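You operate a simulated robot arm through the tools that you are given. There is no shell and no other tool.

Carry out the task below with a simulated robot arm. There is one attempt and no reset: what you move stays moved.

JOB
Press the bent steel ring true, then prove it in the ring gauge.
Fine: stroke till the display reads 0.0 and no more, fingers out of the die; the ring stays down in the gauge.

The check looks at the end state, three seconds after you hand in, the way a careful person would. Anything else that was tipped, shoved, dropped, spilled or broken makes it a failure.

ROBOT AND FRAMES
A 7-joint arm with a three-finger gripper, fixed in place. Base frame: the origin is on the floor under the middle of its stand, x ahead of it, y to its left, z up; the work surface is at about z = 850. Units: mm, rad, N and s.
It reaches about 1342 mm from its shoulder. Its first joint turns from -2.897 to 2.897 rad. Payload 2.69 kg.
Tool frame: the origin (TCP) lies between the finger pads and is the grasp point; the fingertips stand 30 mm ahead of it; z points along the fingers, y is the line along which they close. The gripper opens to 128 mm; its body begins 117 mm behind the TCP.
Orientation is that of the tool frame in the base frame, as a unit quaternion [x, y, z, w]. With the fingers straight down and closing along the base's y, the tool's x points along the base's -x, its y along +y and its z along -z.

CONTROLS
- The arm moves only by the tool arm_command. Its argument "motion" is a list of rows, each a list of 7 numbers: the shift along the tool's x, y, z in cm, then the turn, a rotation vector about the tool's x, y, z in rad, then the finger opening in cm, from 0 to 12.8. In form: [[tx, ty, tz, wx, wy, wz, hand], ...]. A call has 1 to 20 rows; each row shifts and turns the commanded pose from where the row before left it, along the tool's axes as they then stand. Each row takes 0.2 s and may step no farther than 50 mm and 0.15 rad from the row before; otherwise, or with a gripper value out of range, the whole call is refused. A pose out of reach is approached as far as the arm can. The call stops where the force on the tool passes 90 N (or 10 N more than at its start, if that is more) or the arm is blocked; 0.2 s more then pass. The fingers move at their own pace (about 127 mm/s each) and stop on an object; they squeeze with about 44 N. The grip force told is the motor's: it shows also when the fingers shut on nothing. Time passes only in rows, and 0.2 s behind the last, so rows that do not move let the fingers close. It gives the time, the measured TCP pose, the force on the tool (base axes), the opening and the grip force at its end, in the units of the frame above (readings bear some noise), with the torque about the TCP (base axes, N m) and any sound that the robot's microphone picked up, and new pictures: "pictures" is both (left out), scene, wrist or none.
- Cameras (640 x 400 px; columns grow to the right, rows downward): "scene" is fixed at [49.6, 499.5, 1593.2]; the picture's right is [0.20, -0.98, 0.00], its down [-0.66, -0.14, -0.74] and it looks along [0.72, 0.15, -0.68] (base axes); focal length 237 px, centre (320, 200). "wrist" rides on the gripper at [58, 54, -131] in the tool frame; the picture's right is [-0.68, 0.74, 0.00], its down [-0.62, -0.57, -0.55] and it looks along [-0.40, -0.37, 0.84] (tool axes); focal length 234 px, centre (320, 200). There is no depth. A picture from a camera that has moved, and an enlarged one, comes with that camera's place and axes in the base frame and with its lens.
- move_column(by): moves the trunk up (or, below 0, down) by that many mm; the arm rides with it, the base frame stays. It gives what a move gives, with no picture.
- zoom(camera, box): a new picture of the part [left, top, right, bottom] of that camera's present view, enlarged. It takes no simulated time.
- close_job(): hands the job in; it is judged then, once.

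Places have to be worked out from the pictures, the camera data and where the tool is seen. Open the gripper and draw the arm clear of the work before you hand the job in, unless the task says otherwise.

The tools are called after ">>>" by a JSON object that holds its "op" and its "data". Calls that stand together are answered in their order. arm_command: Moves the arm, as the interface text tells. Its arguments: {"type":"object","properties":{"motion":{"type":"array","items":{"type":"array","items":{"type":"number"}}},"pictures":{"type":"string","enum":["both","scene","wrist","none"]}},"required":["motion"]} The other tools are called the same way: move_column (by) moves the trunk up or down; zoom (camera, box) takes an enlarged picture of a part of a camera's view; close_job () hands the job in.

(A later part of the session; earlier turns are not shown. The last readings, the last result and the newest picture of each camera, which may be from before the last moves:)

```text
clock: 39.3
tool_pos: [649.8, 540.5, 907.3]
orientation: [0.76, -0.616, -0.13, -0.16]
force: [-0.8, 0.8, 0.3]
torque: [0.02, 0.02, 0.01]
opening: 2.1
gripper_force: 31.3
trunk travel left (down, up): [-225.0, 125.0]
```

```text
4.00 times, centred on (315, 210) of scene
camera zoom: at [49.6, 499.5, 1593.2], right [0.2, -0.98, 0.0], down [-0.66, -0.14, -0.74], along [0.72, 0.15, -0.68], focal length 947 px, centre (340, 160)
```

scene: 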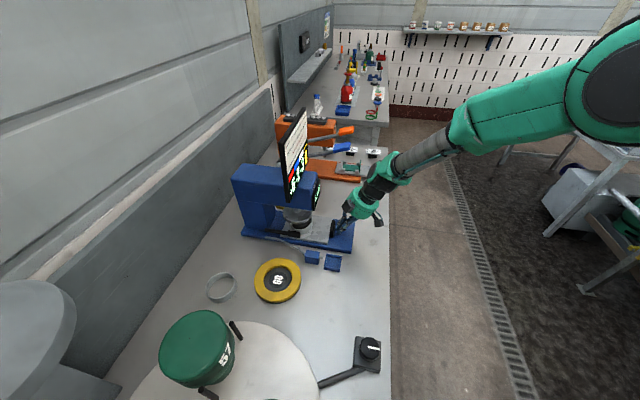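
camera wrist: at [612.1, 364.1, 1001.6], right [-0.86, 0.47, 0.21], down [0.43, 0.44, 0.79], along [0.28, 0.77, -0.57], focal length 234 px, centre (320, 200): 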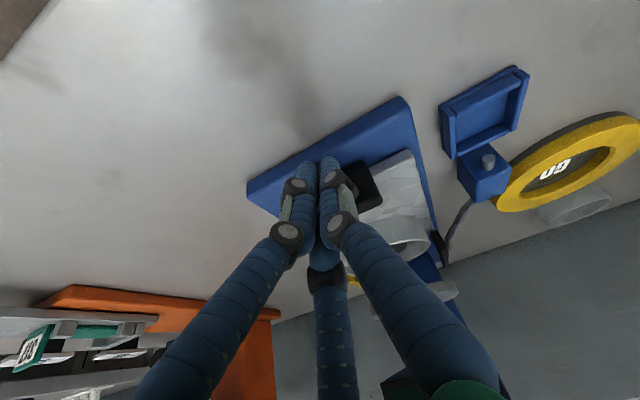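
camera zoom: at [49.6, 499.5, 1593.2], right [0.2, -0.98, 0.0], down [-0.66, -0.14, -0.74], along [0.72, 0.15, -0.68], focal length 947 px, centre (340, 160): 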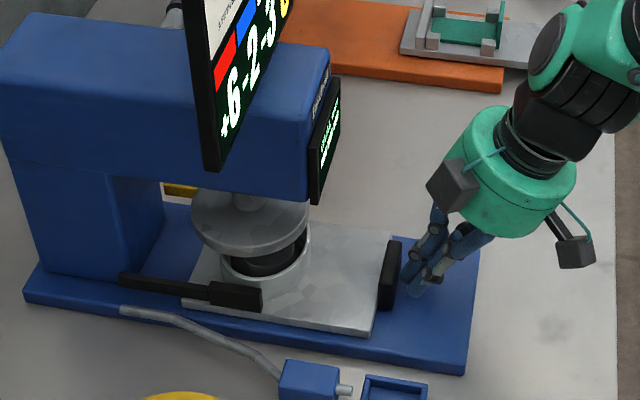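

>>> {"op": "arm_command", "data": {"motion": [[-0.357, -0.076, 0.163, 0, 0, 0, 0], [-0.357, -0.076, 0.163, 0, 0, 0, 0], [-0.357, -0.076, 0.163, 0, 0, 0, 0]], "pictures": "scene"}}

>>> {"op": "zoom", "data": {"camera": "scene", "box": [250, 160, 380, 260]}}

```text
clock: 40.1
tool_pos: [651.5, 552.7, 908.8]
orientation: [0.76, -0.617, -0.13, -0.159]
force: [-0.3, -0.6, -1.1]
torque: [0.03, 0.0, -0.04]
opening: 2.1
gripper_force: 31.2
trunk travel left (down, up): [-225.0, 125.0]
```

scene: 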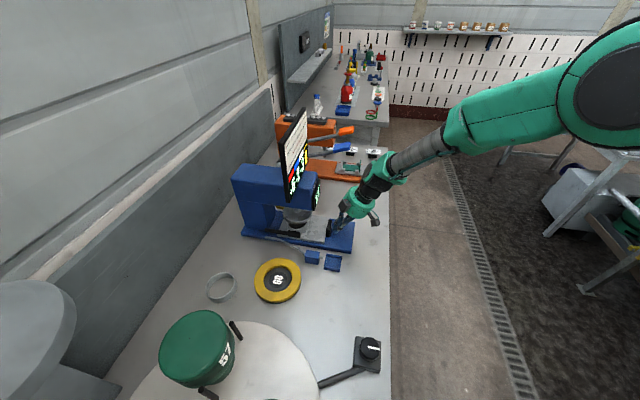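

```text
4.00 times, centred on (315, 210) of scene
camera zoom: at [49.6, 499.5, 1593.2], right [0.2, -0.98, 0.0], down [-0.66, -0.14, -0.74], along [0.72, 0.15, -0.68], focal length 947 px, centre (340, 160)
```

zoom: 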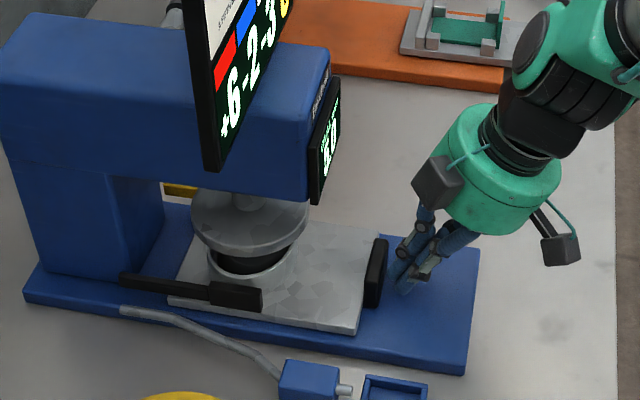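

The display just changed from dashes to a number. I zoom on it.

>>> {"op": "zoom", "data": {"camera": "scene", "box": [305, 175, 327, 215]}}

>>> {"op": "zoom", "data": {"camera": "scene", "box": [285, 200, 345, 245]}}

```text
10.00 times, centred on (316, 195) of scene
camera zoom: at [49.6, 499.5, 1593.2], right [0.2, -0.98, 0.0], down [-0.66, -0.14, -0.74], along [0.72, 0.15, -0.68], focal length 2367 px, centre (360, 250)
```

zoom: 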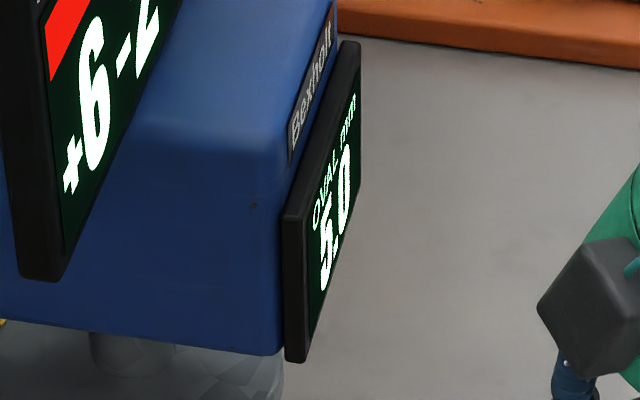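

```text
8.89 times, centred on (315, 222) of scene
camera zoom: at [49.6, 499.5, 1593.2], right [0.2, -0.98, 0.0], down [-0.66, -0.14, -0.74], along [0.72, 0.15, -0.68], focal length 2104 px, centre (364, 0)
```

zoom: 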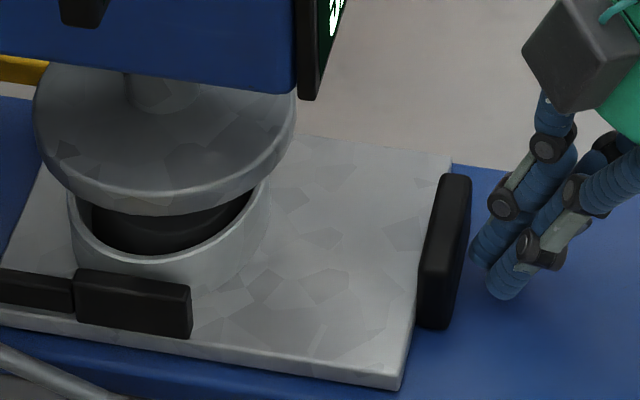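

The display now shows a value (…5.0), so the ring registers in the die. I keep pushing in 3 mm steps to find the slide's home stop.

>>> {"op": "arm_command", "data": {"motion": [[-0.268, -0.057, 0.122, 0, 0, 0, 0], [-0.268, -0.057, 0.122, 0, 0, 0, 0]], "pictures": "scene"}}

>>> {"op": "zoom", "data": {"camera": "scene", "box": [250, 160, 380, 260]}}

```text
clock: 40.7
tool_pos: [651.3, 555.2, 908.9]
orientation: [0.759, -0.617, -0.131, -0.161]
force: [2.7, -36.5, 5.6]
torque: [-0.44, -0.2, -0.18]
opening: 2.1
gripper_force: 30.7
trunk travel left (down, up): [-225.0, 125.0]
```

scene: 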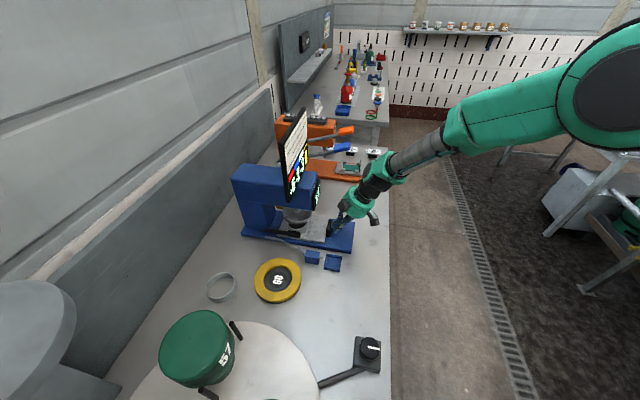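

```text
4.00 times, centred on (315, 210) of scene
camera zoom: at [49.6, 499.5, 1593.2], right [0.2, -0.98, 0.0], down [-0.66, -0.14, -0.74], along [0.72, 0.15, -0.68], focal length 947 px, centre (340, 160)
```

zoom: 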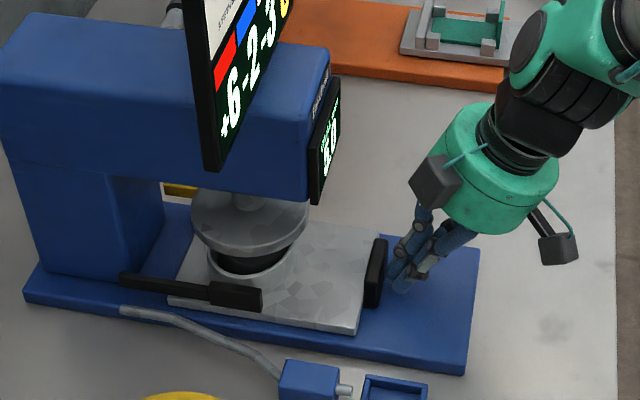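

The slide is home (36 N against the stop). I back away and rise to read the display from the front.

>>> {"op": "arm_command", "data": {"motion": [[1.786, 0.38, -0.816, 0, 0, 0, 0], [3.57, 0.76, -1.63, 0, 0, 0, 0], [3.57, 0.76, -1.63, 0, 0, 0, 0], [3.57, 0.76, -1.63, 0, 0, 0, 0], [3.57, 0.76, -1.63, 0, 0, 0, 0], [-1.9, -0.4, -4.4, 0, 0, 0, 0], [-1.9, -0.4, -4.4, 0, 0, 0, 0], [-1.9, -0.4, -4.4, 0, 0, 0, 0], [0, 0, 0, 0, 0, 0, 0]], "pictures": "both"}}

>>> {"op": "zoom", "data": {"camera": "wrist", "box": [300, 150, 520, 350]}}

>>> {"op": "zoom", "data": {"camera": "scene", "box": [250, 160, 380, 260]}}

```text
clock: 42.7
tool_pos: [651.6, 380.8, 1052.6]
orientation: [0.76, -0.617, -0.129, -0.161]
force: [-1.0, -0.5, 0.1]
torque: [0.03, -0.02, 0.0]
opening: 1.9
gripper_force: 31.6
trunk travel left (down, up): [-225.0, 125.0]
camera wrist: at [611.2, 263.7, 1146.2], right [-0.86, 0.47, 0.21], down [0.43, 0.44, 0.79], along [0.28, 0.77, -0.57], focal length 234 px, centre (320, 200)
```

scene: 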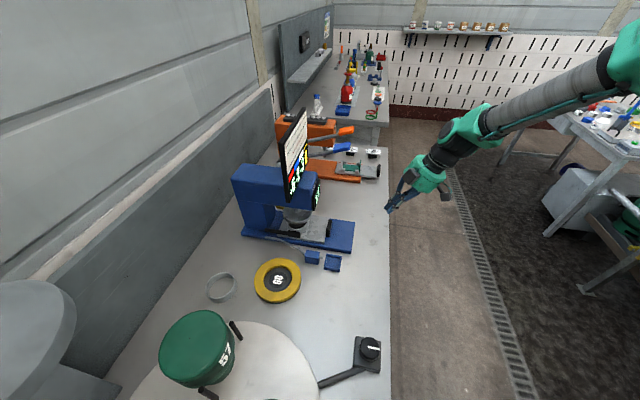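
wrist: 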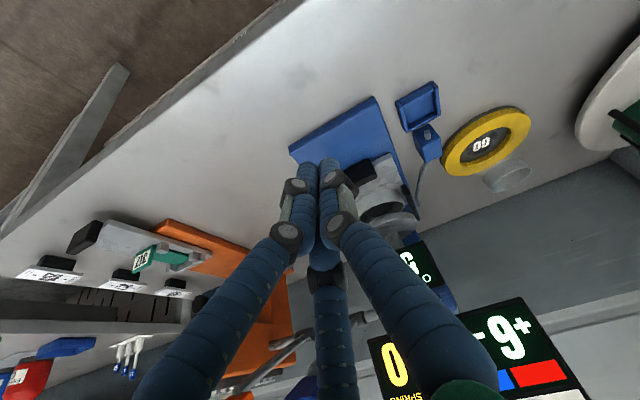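

```text
2.00 times, centred on (410, 250) of wrist
camera zoom: at [611.2, 263.7, 1146.2], right [-0.86, 0.47, 0.21], down [0.43, 0.44, 0.79], along [0.28, 0.77, -0.57], focal length 468 px, centre (140, 100)
```

zoom: 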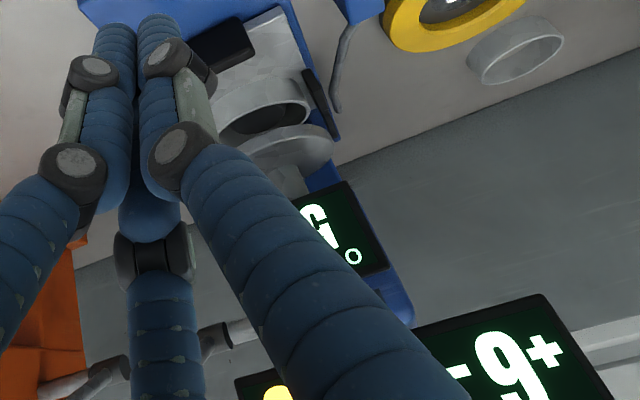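

```text
4.00 times, centred on (315, 210) of scene
camera zoom: at [49.6, 499.5, 1593.2], right [0.2, -0.98, 0.0], down [-0.66, -0.14, -0.74], along [0.72, 0.15, -0.68], focal length 947 px, centre (340, 160)
```

zoom: 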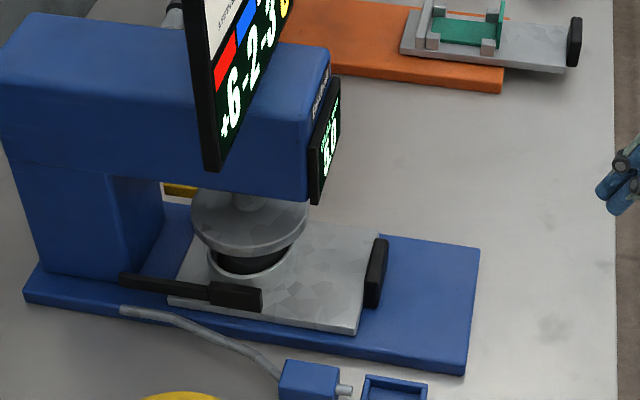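

The display appears to read 5.0. Now for the lever: I straighten the hand and move up to view the blue-handled lever from the front, at a safe distance.

>>> {"op": "arm_command", "data": {"motion": [[0, 0, 0, -0.0291, 0.1369, 0, 0], [0, 0, 0, -0.0291, 0.1369, 0, 0], [0, 0, 0, -0.0291, 0.1369, 0, 0], [0, 0, -4.5, 0, 0, 0, 0], [0, 0, -4.5, 0, 0, 0, 0], [0, 0, -4.5, 0, 0, 0, 0], [-1.6, -2.5, -2.5, 0, 0, 0, 0], [-1.6, -2.5, -3, 0, 0, 0, 0], [-1.6, -2.5, -3, 0, 0, 0, 0], [-1.6, -2.5, -3, 0, 0, 0, 0], [-1.5, -2.4, 0, 0, 0, 0, 0], [0, 0, 0, 0, 0, 0, 0]], "pictures": "both"}}

>>> {"op": "zoom", "data": {"camera": "wrist", "box": [200, 100, 440, 280]}}

>>> {"op": "zoom", "data": {"camera": "scene", "box": [250, 90, 400, 210]}}

```text
clock: 45.3
tool_pos: [756.4, 483.1, 1302.9]
orientation: [0.776, -0.63, 0.001, 0.003]
force: [2.1, 0.1, -1.2]
torque: [0.02, 0.05, -0.02]
opening: 2.1
gripper_force: 31.6
trunk travel left (down, up): [-225.0, 125.0]
camera wrist: at [716.5, 414.4, 1435.0], right [-0.86, 0.51, 0.0], down [0.43, 0.72, 0.55], along [0.28, 0.47, -0.84], focal length 234 px, centre (320, 200)
```

scene: 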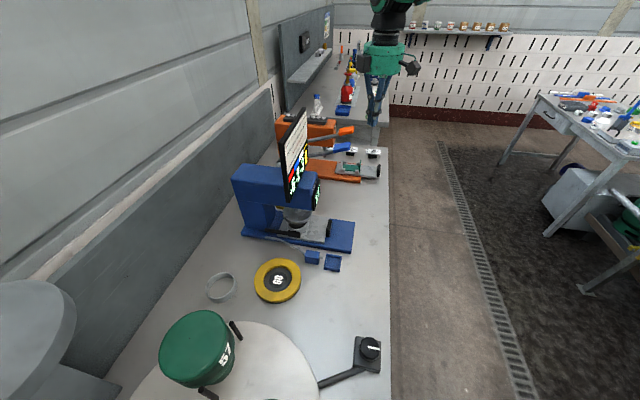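
wrist: 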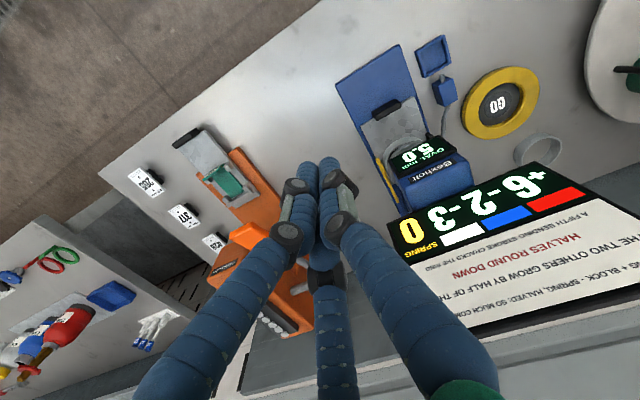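

```text
2.22 times, centred on (320, 190) of wrist
camera zoom: at [716.5, 414.4, 1435.0], right [-0.86, 0.51, 0.0], down [0.43, 0.72, 0.55], along [0.28, 0.47, -0.84], focal length 520 px, centre (320, 222)
```

zoom: 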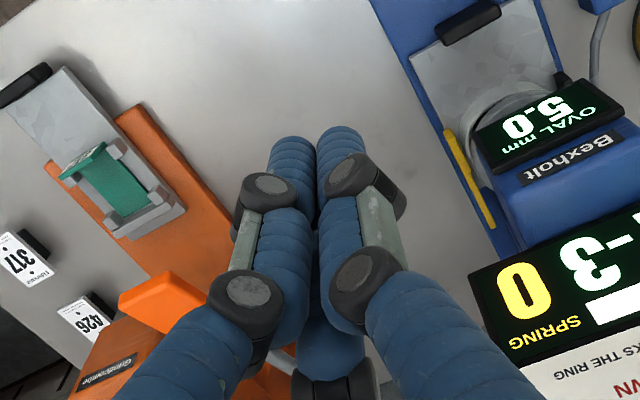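

```text
3.33 times, centred on (325, 150) of scene
camera zoom: at [49.6, 499.5, 1593.2], right [0.2, -0.98, 0.0], down [-0.66, -0.14, -0.74], along [0.72, 0.15, -0.68], focal length 789 px, centre (303, 367)
```

zoom: 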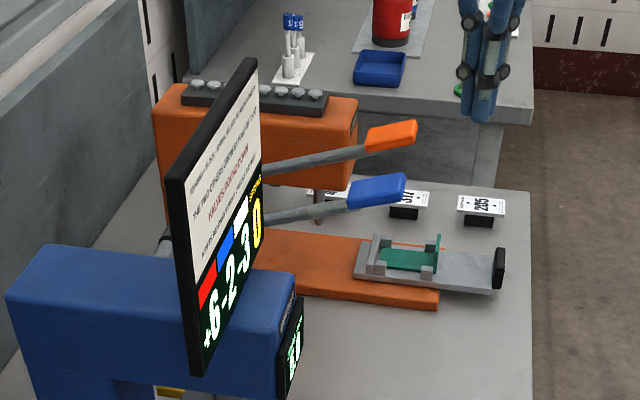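

The display reads "OVAL mm 5.0". The closed fingers hide the lever, so I open them for a clear look.

>>> {"op": "arm_command", "data": {"motion": [[0, 0, 0, 0, 0, 0, 12.8], [0, 0, 0, 0, 0, 0, 12.8], [0, 0, 0, 0, 0, 0, 12.8]], "pictures": "wrist"}}

>>> {"op": "zoom", "data": {"camera": "wrist", "box": [210, 120, 450, 330]}}

```text
clock: 46.1
tool_pos: [754.6, 481.4, 1303.3]
orientation: [0.776, -0.631, 0.001, 0.002]
force: [0.5, 0.1, -0.2]
torque: [-0.01, -0.01, 0.02]
opening: 128.1
gripper_force: 0.1
trunk travel left (down, up): [-225.0, 125.0]
camera wrist: at [715.8, 413.8, 1435.3], right [-0.86, 0.51, 0.0], down [0.43, 0.72, 0.55], along [0.28, 0.47, -0.84], focal length 234 px, centre (320, 200)
```

wrist: 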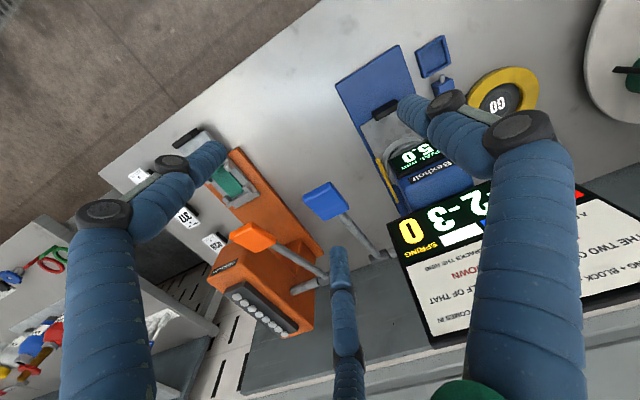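

```text
1.90 times, centred on (330, 225) of wrist
camera zoom: at [715.8, 413.8, 1435.3], right [-0.86, 0.51, 0.0], down [0.43, 0.72, 0.55], along [0.28, 0.47, -0.84], focal length 446 px, centre (301, 152)
```

zoom: 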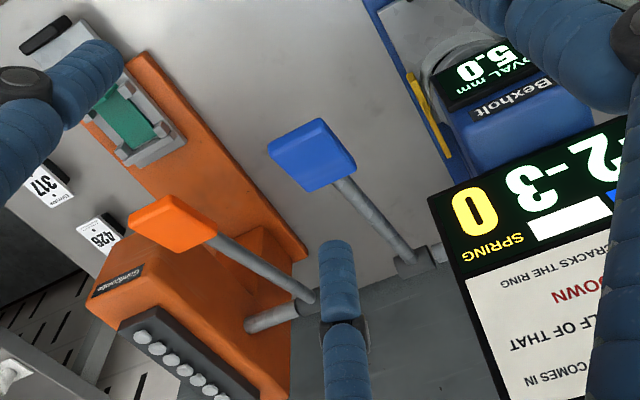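

The lever is clear now: pivot axis along x at about (805, 828, 1057), blue blade from (808, 612, 1127) to (797, 545, 1173), to be pressed down. I close the fingers and move above the blade, leaving ~45 mm gap.

>>> {"op": "arm_command", "data": {"motion": [[0, 0, 0, 0, 0, 0, 0], [0, 0, 0, 0, 0, 0, 0], [0, 0, 0, 0, 0, 0, 0], [-2.63, -2.2, 1.0, 0, 0, 0, 0], [-2.63, -2.2, 1.0, 0, 0, 0, 0], [-2.62, -2.2, 1.0, 0, 0, 0, 0], [0, 0, 0, 0, 0, 0, 0]], "pictures": "both"}}

>>> {"op": "zoom", "data": {"camera": "wrist", "box": [210, 100, 530, 300]}}

>>> {"op": "zoom", "data": {"camera": "scene", "box": [270, 90, 400, 200]}}

```text
clock: 47.7
tool_pos: [805.0, 573.2, 1272.9]
orientation: [0.777, -0.63, 0.001, 0.002]
force: [0.0, 0.7, -0.2]
torque: [-0.03, 0.0, -0.03]
opening: 2.4
gripper_force: 31.6
trunk travel left (down, up): [-225.0, 125.0]
camera wrist: at [765.1, 505.5, 1405.1], right [-0.86, 0.51, 0.0], down [0.43, 0.72, 0.55], along [0.28, 0.47, -0.84], focal length 234 px, centre (320, 200)
```

scene: 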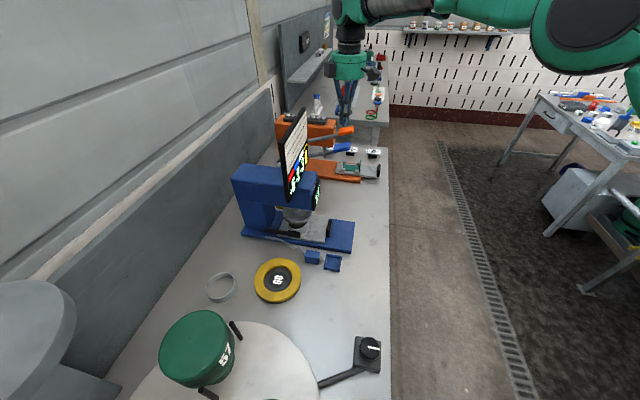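
wrist: 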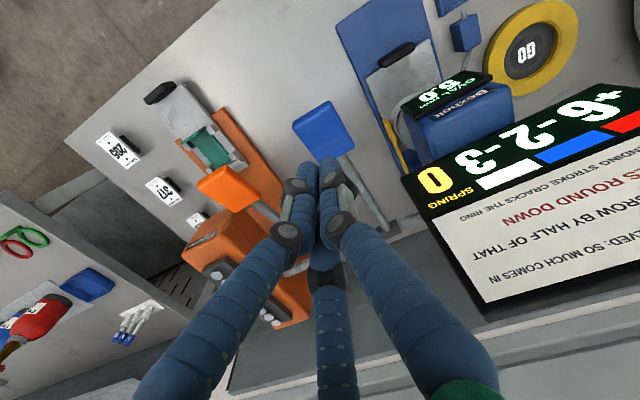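

```text
2.00 times, centred on (370, 200) of wrist
camera zoom: at [765.1, 505.5, 1405.1], right [-0.86, 0.51, 0.0], down [0.43, 0.72, 0.55], along [0.28, 0.47, -0.84], focal length 468 px, centre (220, 200)
```

zoom: 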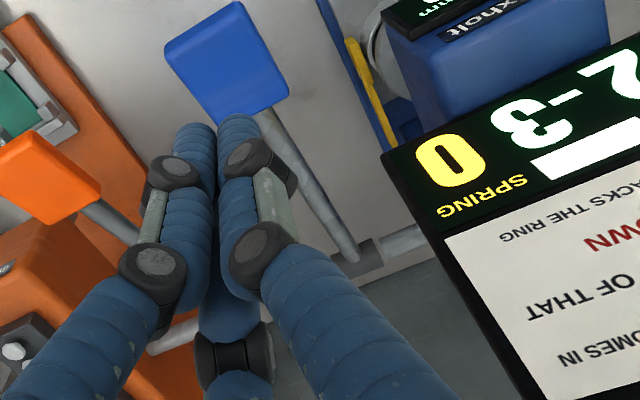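

```text
3.64 times, centred on (335, 145) of scene
camera zoom: at [49.6, 499.5, 1593.2], right [0.2, -0.98, 0.0], down [-0.66, -0.14, -0.74], along [0.72, 0.15, -0.68], focal length 861 px, centre (266, 400)
```

zoom: 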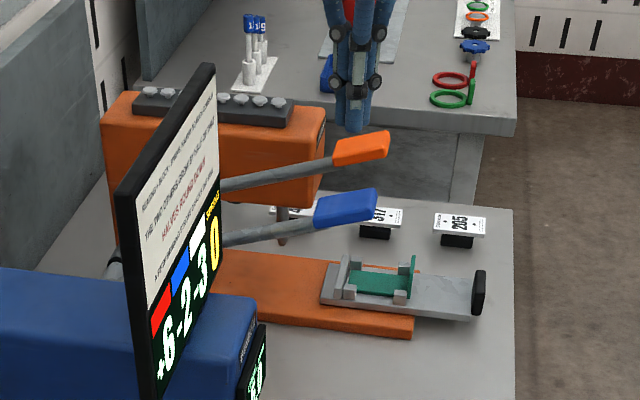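

The fist is right above the blade's centre. I descend to just above contact.

>>> {"op": "arm_command", "data": {"motion": [[0.0, 0.3, 2.5, 0, 0, 0, 0], [0, 0, 2.5, 0, 0, 0, 0], [0, 0, 0.8, 0, 0, 0, 0], [0, 0, 0.5, 0, 0, 0, 0], [0, 0, 0, 0, 0, 0, 0]], "pictures": "both"}}

>>> {"op": "zoom", "data": {"camera": "wrist", "box": [210, 60, 530, 260]}}

>>> {"op": "zoom", "data": {"camera": "scene", "box": [270, 90, 400, 200]}}

```text
clock: 48.9
tool_pos: [800.6, 571.3, 1211.1]
orientation: [0.776, -0.63, 0.002, 0.001]
force: [-1.2, 0.1, -0.6]
torque: [-0.01, -0.02, 0.0]
opening: 2.1
gripper_force: 31.5
trunk travel left (down, up): [-225.0, 125.0]
camera wrist: at [761.6, 503.3, 1342.6], right [-0.86, 0.51, 0.0], down [0.43, 0.72, 0.55], along [0.28, 0.47, -0.84], focal length 234 px, centre (320, 200)
```

scene: 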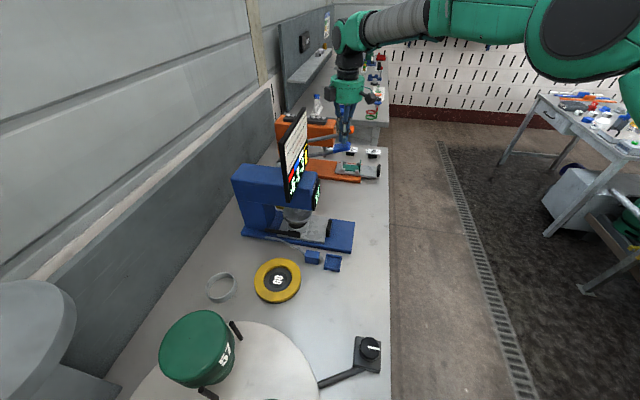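
wrist: 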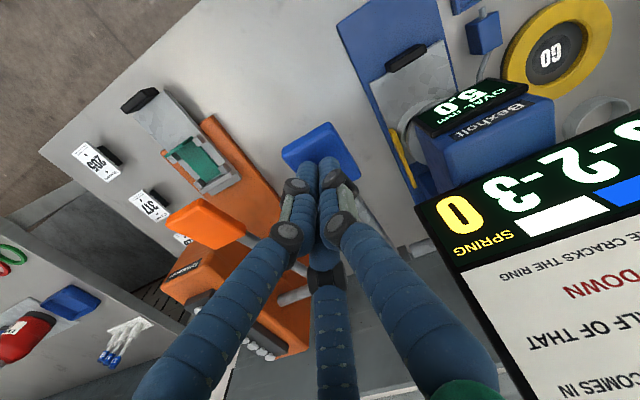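

```text
2.00 times, centred on (370, 160) of wrist
camera zoom: at [761.6, 503.3, 1342.6], right [-0.86, 0.51, 0.0], down [0.43, 0.72, 0.55], along [0.28, 0.47, -0.84], focal length 468 px, centre (220, 280)
```

zoom: 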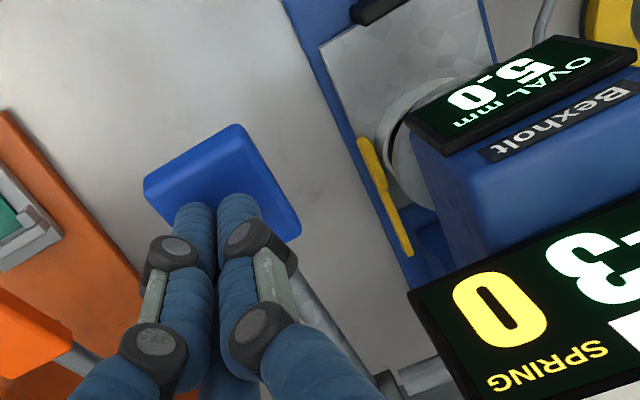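

```text
3.64 times, centred on (335, 145) of scene
camera zoom: at [49.6, 499.5, 1593.2], right [0.2, -0.98, 0.0], down [-0.66, -0.14, -0.74], along [0.72, 0.15, -0.68], focal length 861 px, centre (266, 400)
```

zoom: 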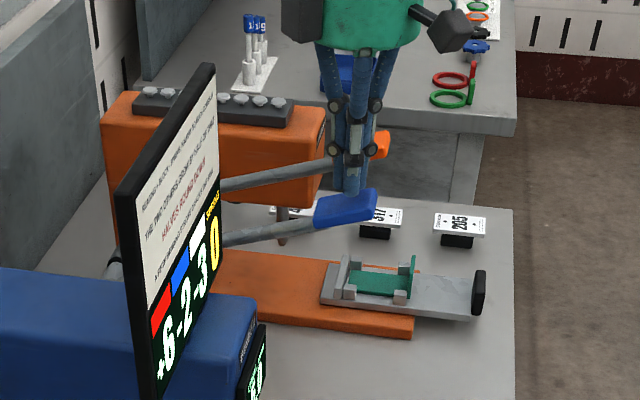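

The display is nicely readable from the wrist camera. I push down in small steps.

>>> {"op": "arm_command", "data": {"motion": [[0, 0, 0.5, 0, 0, 0, 0], [0, 0, 0.5, 0, 0, 0, 0], [0, 0, 0.5, 0, 0, 0, 0]], "pictures": "wrist"}}

>>> {"op": "arm_command", "data": {"motion": [[0, 0, 0.5, 0, 0, 0, 0], [0, 0, 0.5, 0, 0, 0, 0]], "pictures": "wrist"}}

```text
clock: 49.7
tool_pos: [800.5, 572.4, 1195.1]
orientation: [0.777, -0.629, 0.0, 0.002]
force: [0.5, 0.8, 2.0]
torque: [-0.01, -0.04, 0.02]
opening: 2.1
gripper_force: 31.0
trunk travel left (down, up): [-225.0, 125.0]
camera wrist: at [760.8, 503.7, 1327.8], right [-0.86, 0.51, 0.0], down [0.43, 0.72, 0.55], along [0.28, 0.47, -0.84], focal length 234 px, centre (320, 200)
```

wrist: 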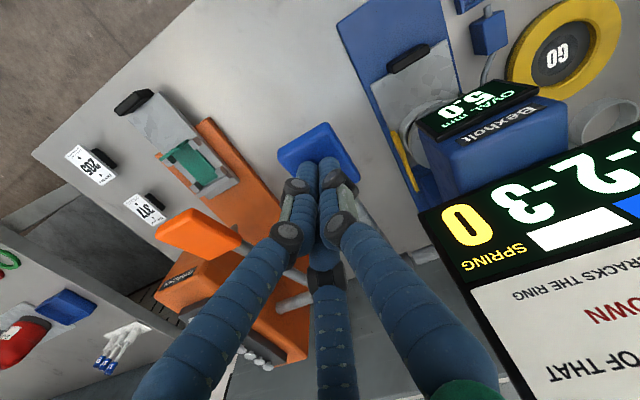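

```text
clock: 50.3
tool_pos: [801.6, 571.5, 1185.5]
orientation: [0.776, -0.631, 0.001, 0.0]
force: [0.4, 0.3, 1.7]
torque: [-0.03, -0.02, 0.04]
opening: 2.5
gripper_force: 31.3
trunk travel left (down, up): [-225.0, 125.0]
camera wrist: at [761.5, 503.3, 1317.2], right [-0.86, 0.51, 0.0], down [0.43, 0.72, 0.55], along [0.28, 0.47, -0.84], focal length 234 px, centre (320, 200)
```

wrist: 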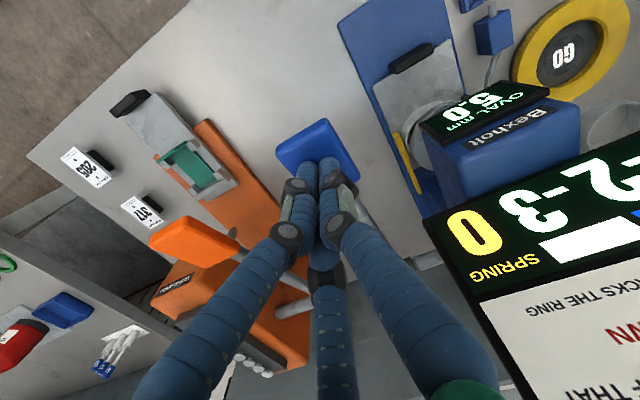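

Light resistance (~2 N), the lever follows. Display still 5.0; I continue in small increments.

>>> {"op": "arm_command", "data": {"motion": [[0, 0, 0.5, 0, 0, 0, 0], [0, 0, 0.5, 0, 0, 0, 0]], "pictures": "wrist"}}

>>> {"op": "zoom", "data": {"camera": "wrist", "box": [400, 50, 580, 170]}}

>>> {"op": "zoom", "data": {"camera": "scene", "box": [230, 120, 390, 240]}}

```text
clock: 50.9
tool_pos: [800.0, 571.1, 1175.4]
orientation: [0.776, -0.63, 0.001, 0.002]
force: [0.3, -0.2, 2.4]
torque: [-0.09, -0.08, 0.04]
opening: 2.0
gripper_force: 31.1
trunk travel left (down, up): [-225.0, 125.0]
camera wrist: at [761.1, 503.1, 1308.1], right [-0.86, 0.51, 0.0], down [0.43, 0.72, 0.55], along [0.28, 0.47, -0.84], focal length 234 px, centre (320, 200)
```

wrist: 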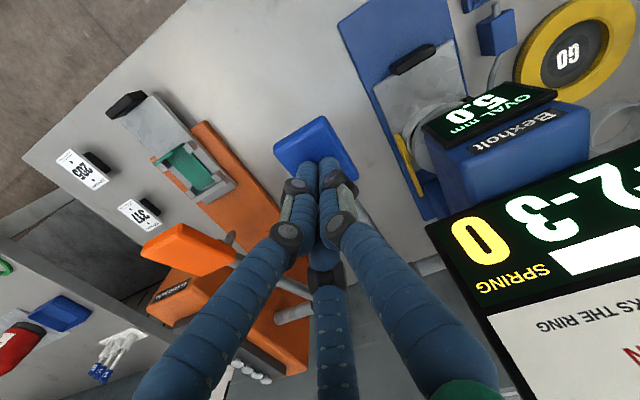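

```text
3.33 times, centred on (490, 110) of wrist
camera zoom: at [761.1, 503.1, 1308.1], right [-0.86, 0.51, 0.0], down [0.43, 0.72, 0.55], along [0.28, 0.47, -0.84], focal length 781 px, centre (-247, 500)
```

zoom: 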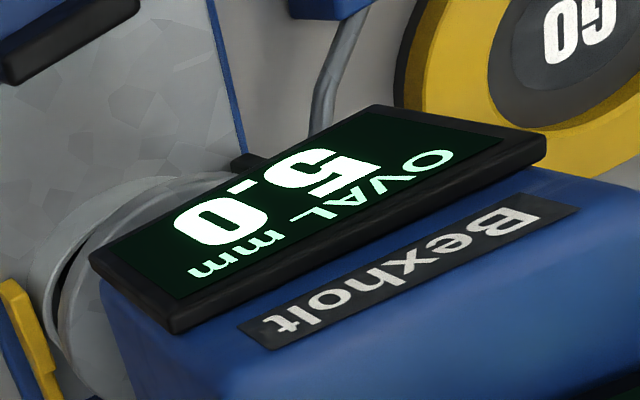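

```text
3.33 times, centred on (310, 180) of scene
camera zoom: at [49.6, 499.5, 1593.2], right [0.2, -0.98, 0.0], down [-0.66, -0.14, -0.74], along [0.72, 0.15, -0.68], focal length 789 px, centre (353, 267)
```

zoom: 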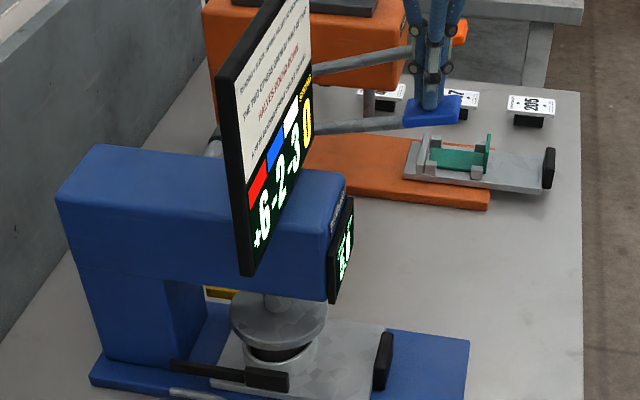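

>>> {"op": "arm_command", "data": {"motion": [[0, 0, 0.5, 0, 0, 0, 0], [0, 0, 0.5, 0, 0, 0, 0], [0, 0, 0.5, 0, 0, 0, 0]], "pictures": "wrist"}}

>>> {"op": "zoom", "data": {"camera": "scene", "box": [230, 120, 390, 240]}}

```text
clock: 51.7
tool_pos: [801.1, 573.1, 1160.3]
orientation: [0.777, -0.63, 0.001, 0.002]
force: [0.8, -0.7, 2.4]
torque: [-0.06, -0.07, 0.03]
opening: 2.1
gripper_force: 31.5
trunk travel left (down, up): [-225.0, 125.0]
camera wrist: at [760.8, 503.2, 1293.2], right [-0.86, 0.51, 0.0], down [0.43, 0.72, 0.55], along [0.28, 0.47, -0.84], focal length 234 px, centre (320, 200)
```

wrist: 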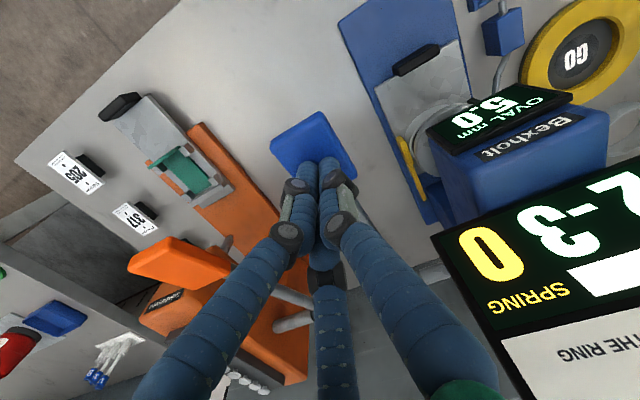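

```text
3.33 times, centred on (310, 180) of scene
camera zoom: at [49.6, 499.5, 1593.2], right [0.2, -0.98, 0.0], down [-0.66, -0.14, -0.74], along [0.72, 0.15, -0.68], focal length 789 px, centre (353, 267)
```

zoom: 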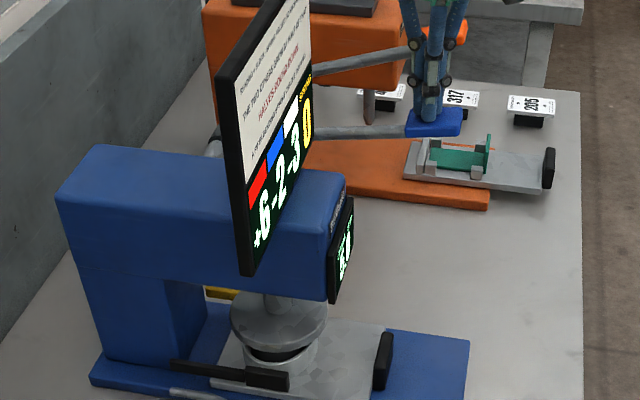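

>>> {"op": "arm_command", "data": {"motion": [[0, 0, 0.5, 0, 0, 0, 0], [0, 0, 0.5, 0, 0, 0, 0], [0, 0, 0.5, 0, 0, 0, 0]], "pictures": "wrist"}}

>>> {"op": "zoom", "data": {"camera": "scene", "box": [270, 170, 350, 240]}}

```text
clock: 52.5
tool_pos: [801.7, 571.8, 1145.1]
orientation: [0.777, -0.63, 0.001, 0.002]
force: [1.0, -1.0, 3.9]
torque: [-0.05, -0.06, 0.01]
opening: 2.3
gripper_force: 32.1
trunk travel left (down, up): [-225.0, 125.0]
camera wrist: at [761.4, 503.0, 1277.9], right [-0.86, 0.51, 0.0], down [0.43, 0.72, 0.55], along [0.28, 0.47, -0.84], focal length 234 px, centre (320, 200)
```

wrist: 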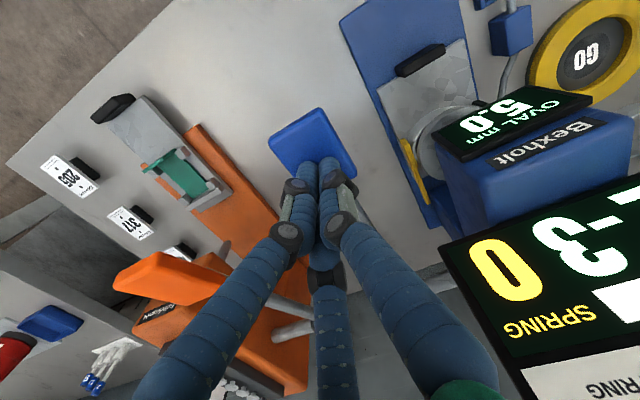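

```text
5.71 times, centred on (310, 205) of scene
camera zoom: at [49.6, 499.5, 1593.2], right [0.2, -0.98, 0.0], down [-0.66, -0.14, -0.74], along [0.72, 0.15, -0.68], focal length 1353 px, centre (377, 171)
```

zoom: 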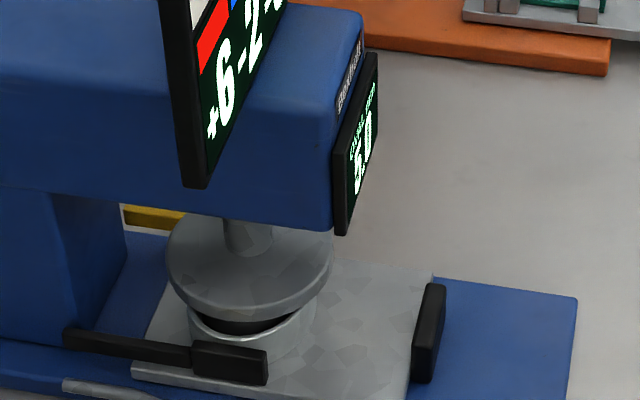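

>>> {"op": "arm_command", "data": {"motion": [[0, 0, 0.5, 0, 0, 0, 0], [0, 0, 0.5, 0, 0, 0, 0]], "pictures": "wrist"}}

>>> {"op": "zoom", "data": {"camera": "scene", "box": [270, 170, 350, 240]}}

```text
clock: 53.1
tool_pos: [800.4, 571.3, 1133.9]
orientation: [0.776, -0.63, 0.001, 0.001]
force: [0.7, -0.7, 2.4]
torque: [-0.08, -0.02, 0.03]
opening: 2.2
gripper_force: 31.5
trunk travel left (down, up): [-225.0, 125.0]
camera wrist: at [761.4, 502.6, 1267.1], right [-0.86, 0.51, 0.0], down [0.43, 0.72, 0.55], along [0.28, 0.47, -0.84], focal length 234 px, centre (320, 200)
```

wrist: 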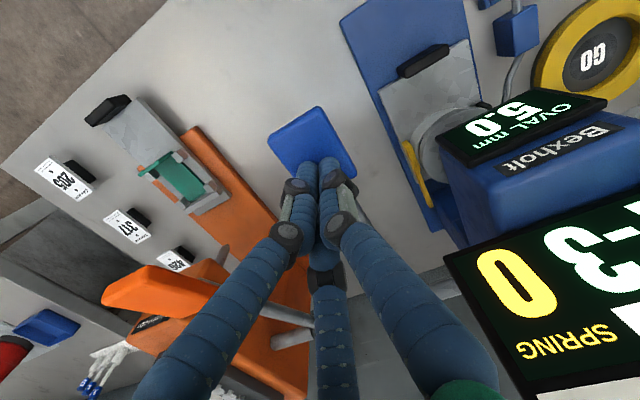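

```text
5.71 times, centred on (310, 205) of scene
camera zoom: at [49.6, 499.5, 1593.2], right [0.2, -0.98, 0.0], down [-0.66, -0.14, -0.74], along [0.72, 0.15, -0.68], focal length 1353 px, centre (377, 171)
```

zoom: 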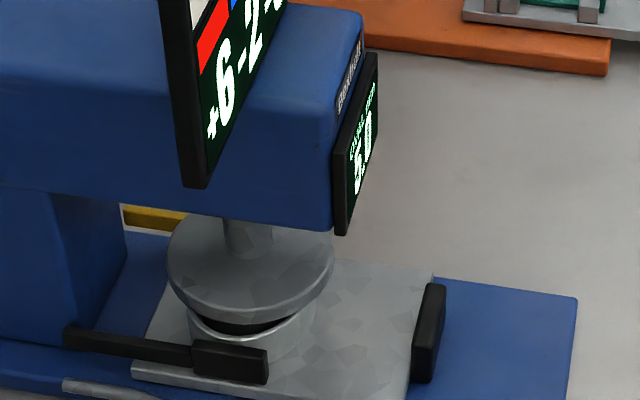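

>>> {"op": "arm_command", "data": {"motion": [[0, 0, 0.5, 0, 0, 0, 0], [0, 0, 0.5, 0, 0, 0, 0]], "pictures": "wrist"}}

>>> {"op": "zoom", "data": {"camera": "scene", "box": [270, 170, 350, 240]}}

```text
clock: 53.7
tool_pos: [801.2, 571.5, 1124.2]
orientation: [0.777, -0.63, 0.001, 0.0]
force: [1.6, -1.5, 2.2]
torque: [-0.02, -0.05, 0.01]
opening: 2.3
gripper_force: 30.9
trunk travel left (down, up): [-225.0, 125.0]
camera wrist: at [760.9, 502.7, 1256.9], right [-0.86, 0.51, 0.0], down [0.43, 0.72, 0.55], along [0.28, 0.47, -0.84], focal length 234 px, centre (320, 200)
```

wrist: 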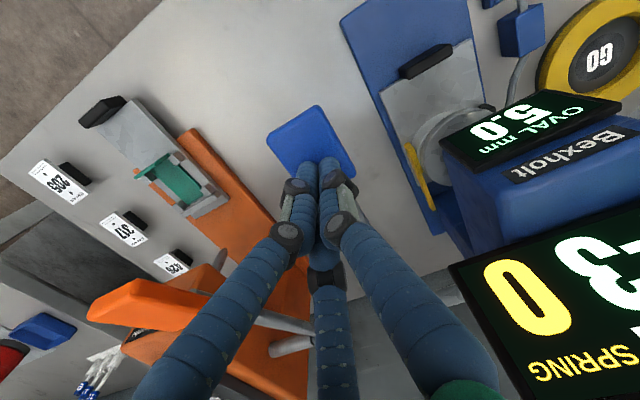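

```text
5.71 times, centred on (310, 205) of scene
camera zoom: at [49.6, 499.5, 1593.2], right [0.2, -0.98, 0.0], down [-0.66, -0.14, -0.74], along [0.72, 0.15, -0.68], focal length 1353 px, centre (377, 171)
```

zoom: 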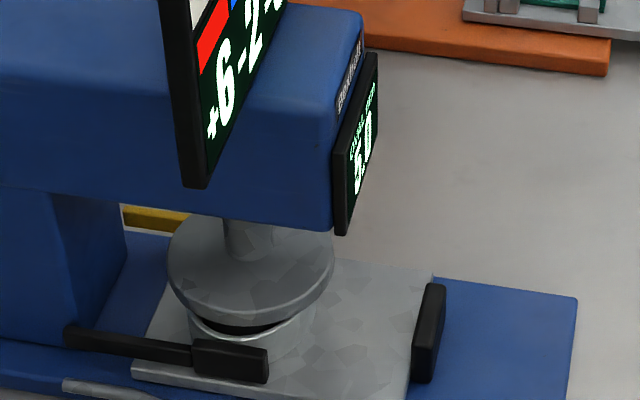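

>>> {"op": "arm_command", "data": {"motion": [[0, 0, 0.5, 0, 0, 0, 0], [0, 0, 0.5, 0, 0, 0, 0], [0, 0, 0.5, 0, 0, 0, 0], [0, 0, 0.5, 0, 0, 0, 0]], "pictures": "wrist"}}

>>> {"op": "zoom", "data": {"camera": "scene", "box": [270, 170, 350, 240]}}

>>> {"op": "zoom", "data": {"camera": "scene", "box": [300, 90, 420, 190]}}

```text
clock: 54.7
tool_pos: [801.3, 572.1, 1104.5]
orientation: [0.777, -0.63, 0.002, 0.002]
force: [1.6, 0.2, 4.3]
torque: [0.11, -0.03, -0.05]
opening: 2.2
gripper_force: 31.3
trunk travel left (down, up): [-225.0, 125.0]
camera wrist: at [760.5, 502.9, 1237.4], right [-0.86, 0.51, 0.0], down [0.43, 0.72, 0.55], along [0.28, 0.47, -0.84], focal length 234 px, centre (320, 200)
```

wrist: 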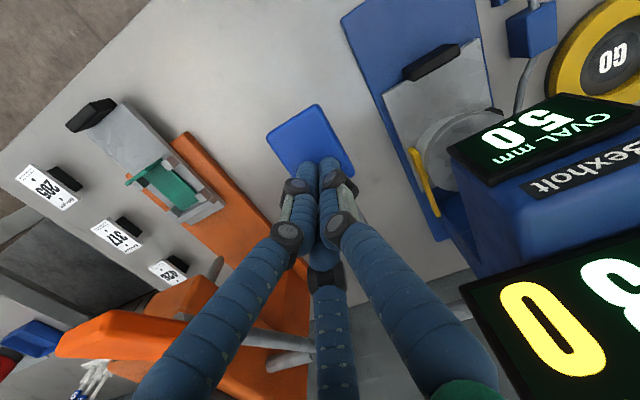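

```text
5.71 times, centred on (310, 205) of scene
camera zoom: at [49.6, 499.5, 1593.2], right [0.2, -0.98, 0.0], down [-0.66, -0.14, -0.74], along [0.72, 0.15, -0.68], focal length 1353 px, centre (377, 171)
```

zoom: 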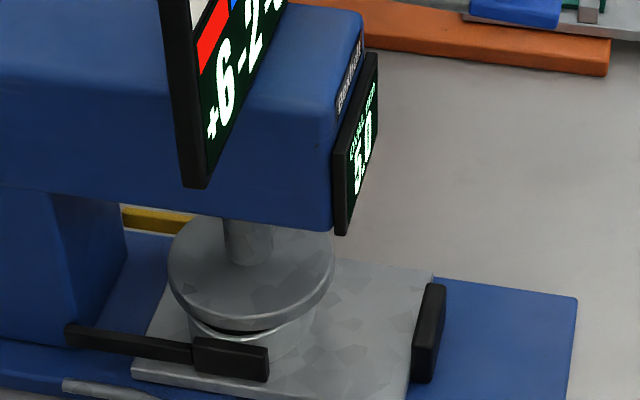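

```text
4.00 times, centred on (360, 140) of scene
camera zoom: at [49.6, 499.5, 1593.2], right [0.2, -0.98, 0.0], down [-0.66, -0.14, -0.74], along [0.72, 0.15, -0.68], focal length 947 px, centre (160, 440)
```

zoom: 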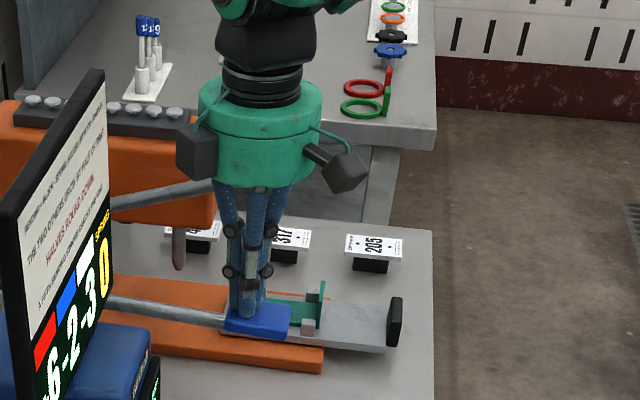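

>>> {"op": "arm_command", "data": {"motion": [[0, 0, 0.5, 0, 0, 0, 0], [0, 0, 0.5, 0, 0, 0, 0], [0, 0, 0.5, 0, 0, 0, 0]], "pictures": "wrist"}}

>>> {"op": "zoom", "data": {"camera": "scene", "box": [270, 170, 350, 240]}}

```text
clock: 55.5
tool_pos: [800.4, 570.8, 1088.6]
orientation: [0.776, -0.631, 0.002, 0.001]
force: [-0.5, 1.3, 5.2]
torque: [0.15, 0.0, 0.0]
opening: 2.0
gripper_force: 32.0
trunk travel left (down, up): [-225.0, 125.0]
camera wrist: at [760.6, 502.9, 1222.8], right [-0.86, 0.51, 0.0], down [0.43, 0.72, 0.55], along [0.28, 0.47, -0.84], focal length 234 px, centre (320, 200)
```

wrist: 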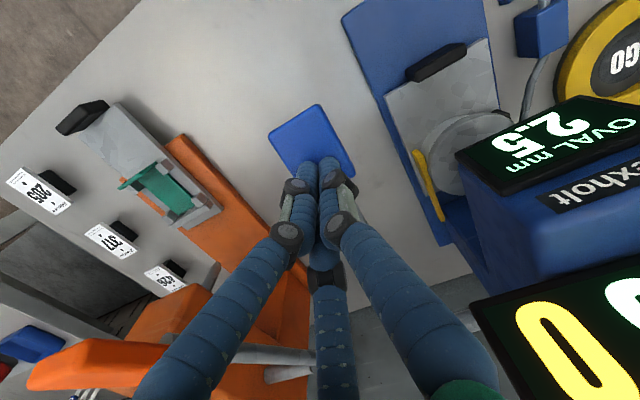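

```text
5.71 times, centred on (310, 205) of scene
camera zoom: at [49.6, 499.5, 1593.2], right [0.2, -0.98, 0.0], down [-0.66, -0.14, -0.74], along [0.72, 0.15, -0.68], focal length 1353 px, centre (377, 171)
```

zoom: 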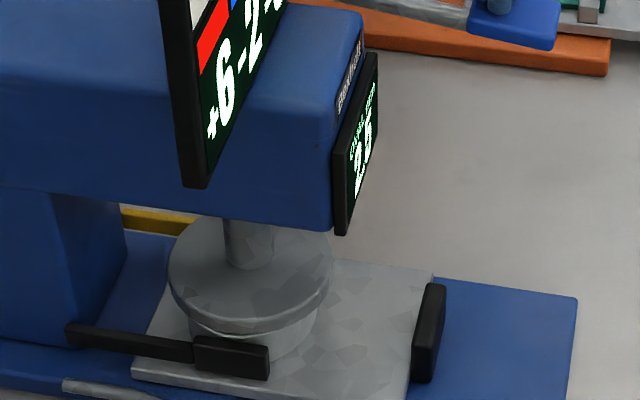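

The display has dropped to 2.5. Now I go in very small steps: 2 mm.

>>> {"op": "arm_command", "data": {"motion": [[0, 0, 0.2, 0, 0, 0, 0]], "pictures": "wrist"}}

>>> {"op": "zoom", "data": {"camera": "wrist", "box": [450, 80, 640, 200]}}

```text
clock: 55.9
tool_pos: [800.1, 571.3, 1087.7]
orientation: [0.777, -0.63, 0.001, 0.0]
force: [-1.6, -0.3, 5.2]
torque: [0.09, 0.06, 0.01]
opening: 2.3
gripper_force: 31.2
trunk travel left (down, up): [-225.0, 125.0]
camera wrist: at [760.8, 503.0, 1221.1], right [-0.86, 0.51, 0.0], down [0.43, 0.72, 0.55], along [0.28, 0.47, -0.84], focal length 234 px, centre (320, 200)
```

wrist: 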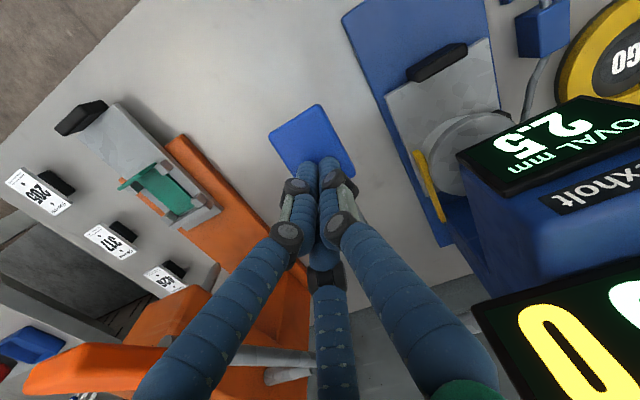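

```text
3.33 times, centred on (545, 140) of wrist
camera zoom: at [760.8, 503.0, 1221.1], right [-0.86, 0.51, 0.0], down [0.43, 0.72, 0.55], along [0.28, 0.47, -0.84], focal length 781 px, centre (-430, 400)
```

zoom: 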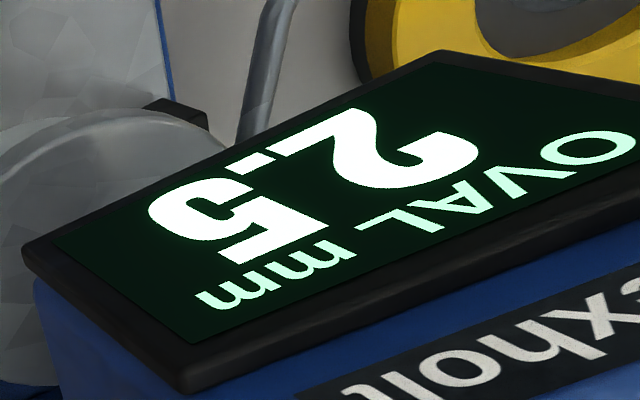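

>>> {"op": "arm_command", "data": {"motion": [[0, 0, 0.2, 0, 0, 0, 0]], "pictures": "wrist"}}

>>> {"op": "zoom", "data": {"camera": "wrist", "box": [450, 80, 640, 200]}}

>>> {"op": "zoom", "data": {"camera": "scene", "box": [270, 190, 330, 240]}}

```text
clock: 56.3
tool_pos: [801.0, 571.4, 1086.5]
orientation: [0.777, -0.63, 0.001, 0.001]
force: [-2.3, -0.5, 6.0]
torque: [0.08, 0.06, 0.0]
opening: 2.1
gripper_force: 31.4
trunk travel left (down, up): [-225.0, 125.0]
camera wrist: at [761.3, 503.0, 1219.2], right [-0.86, 0.51, 0.0], down [0.43, 0.72, 0.55], along [0.28, 0.47, -0.84], focal length 234 px, centre (320, 200)
```

wrist: 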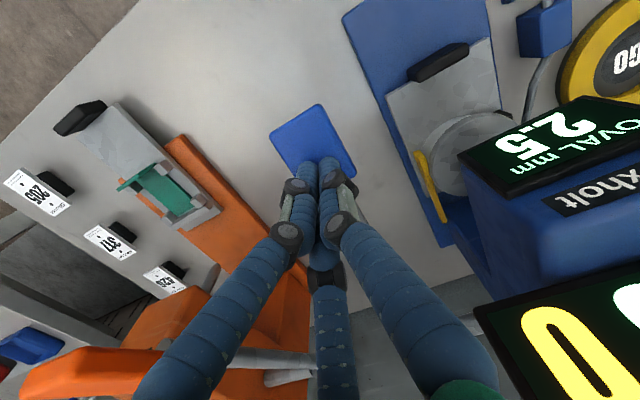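

```text
3.33 times, centred on (545, 140) of wrist
camera zoom: at [761.3, 503.0, 1219.2], right [-0.86, 0.51, 0.0], down [0.43, 0.72, 0.55], along [0.28, 0.47, -0.84], focal length 781 px, centre (-430, 400)
```

zoom: 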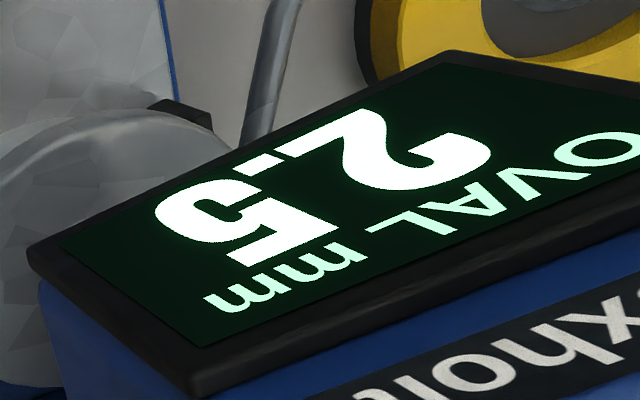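

```text
8.00 times, centred on (300, 215) of scene
camera zoom: at [49.6, 499.5, 1593.2], right [0.2, -0.98, 0.0], down [-0.66, -0.14, -0.74], along [0.72, 0.15, -0.68], focal length 1894 px, centre (480, 80)
```

zoom: 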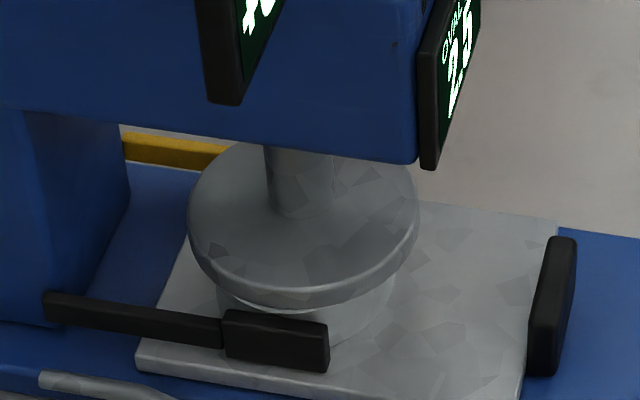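

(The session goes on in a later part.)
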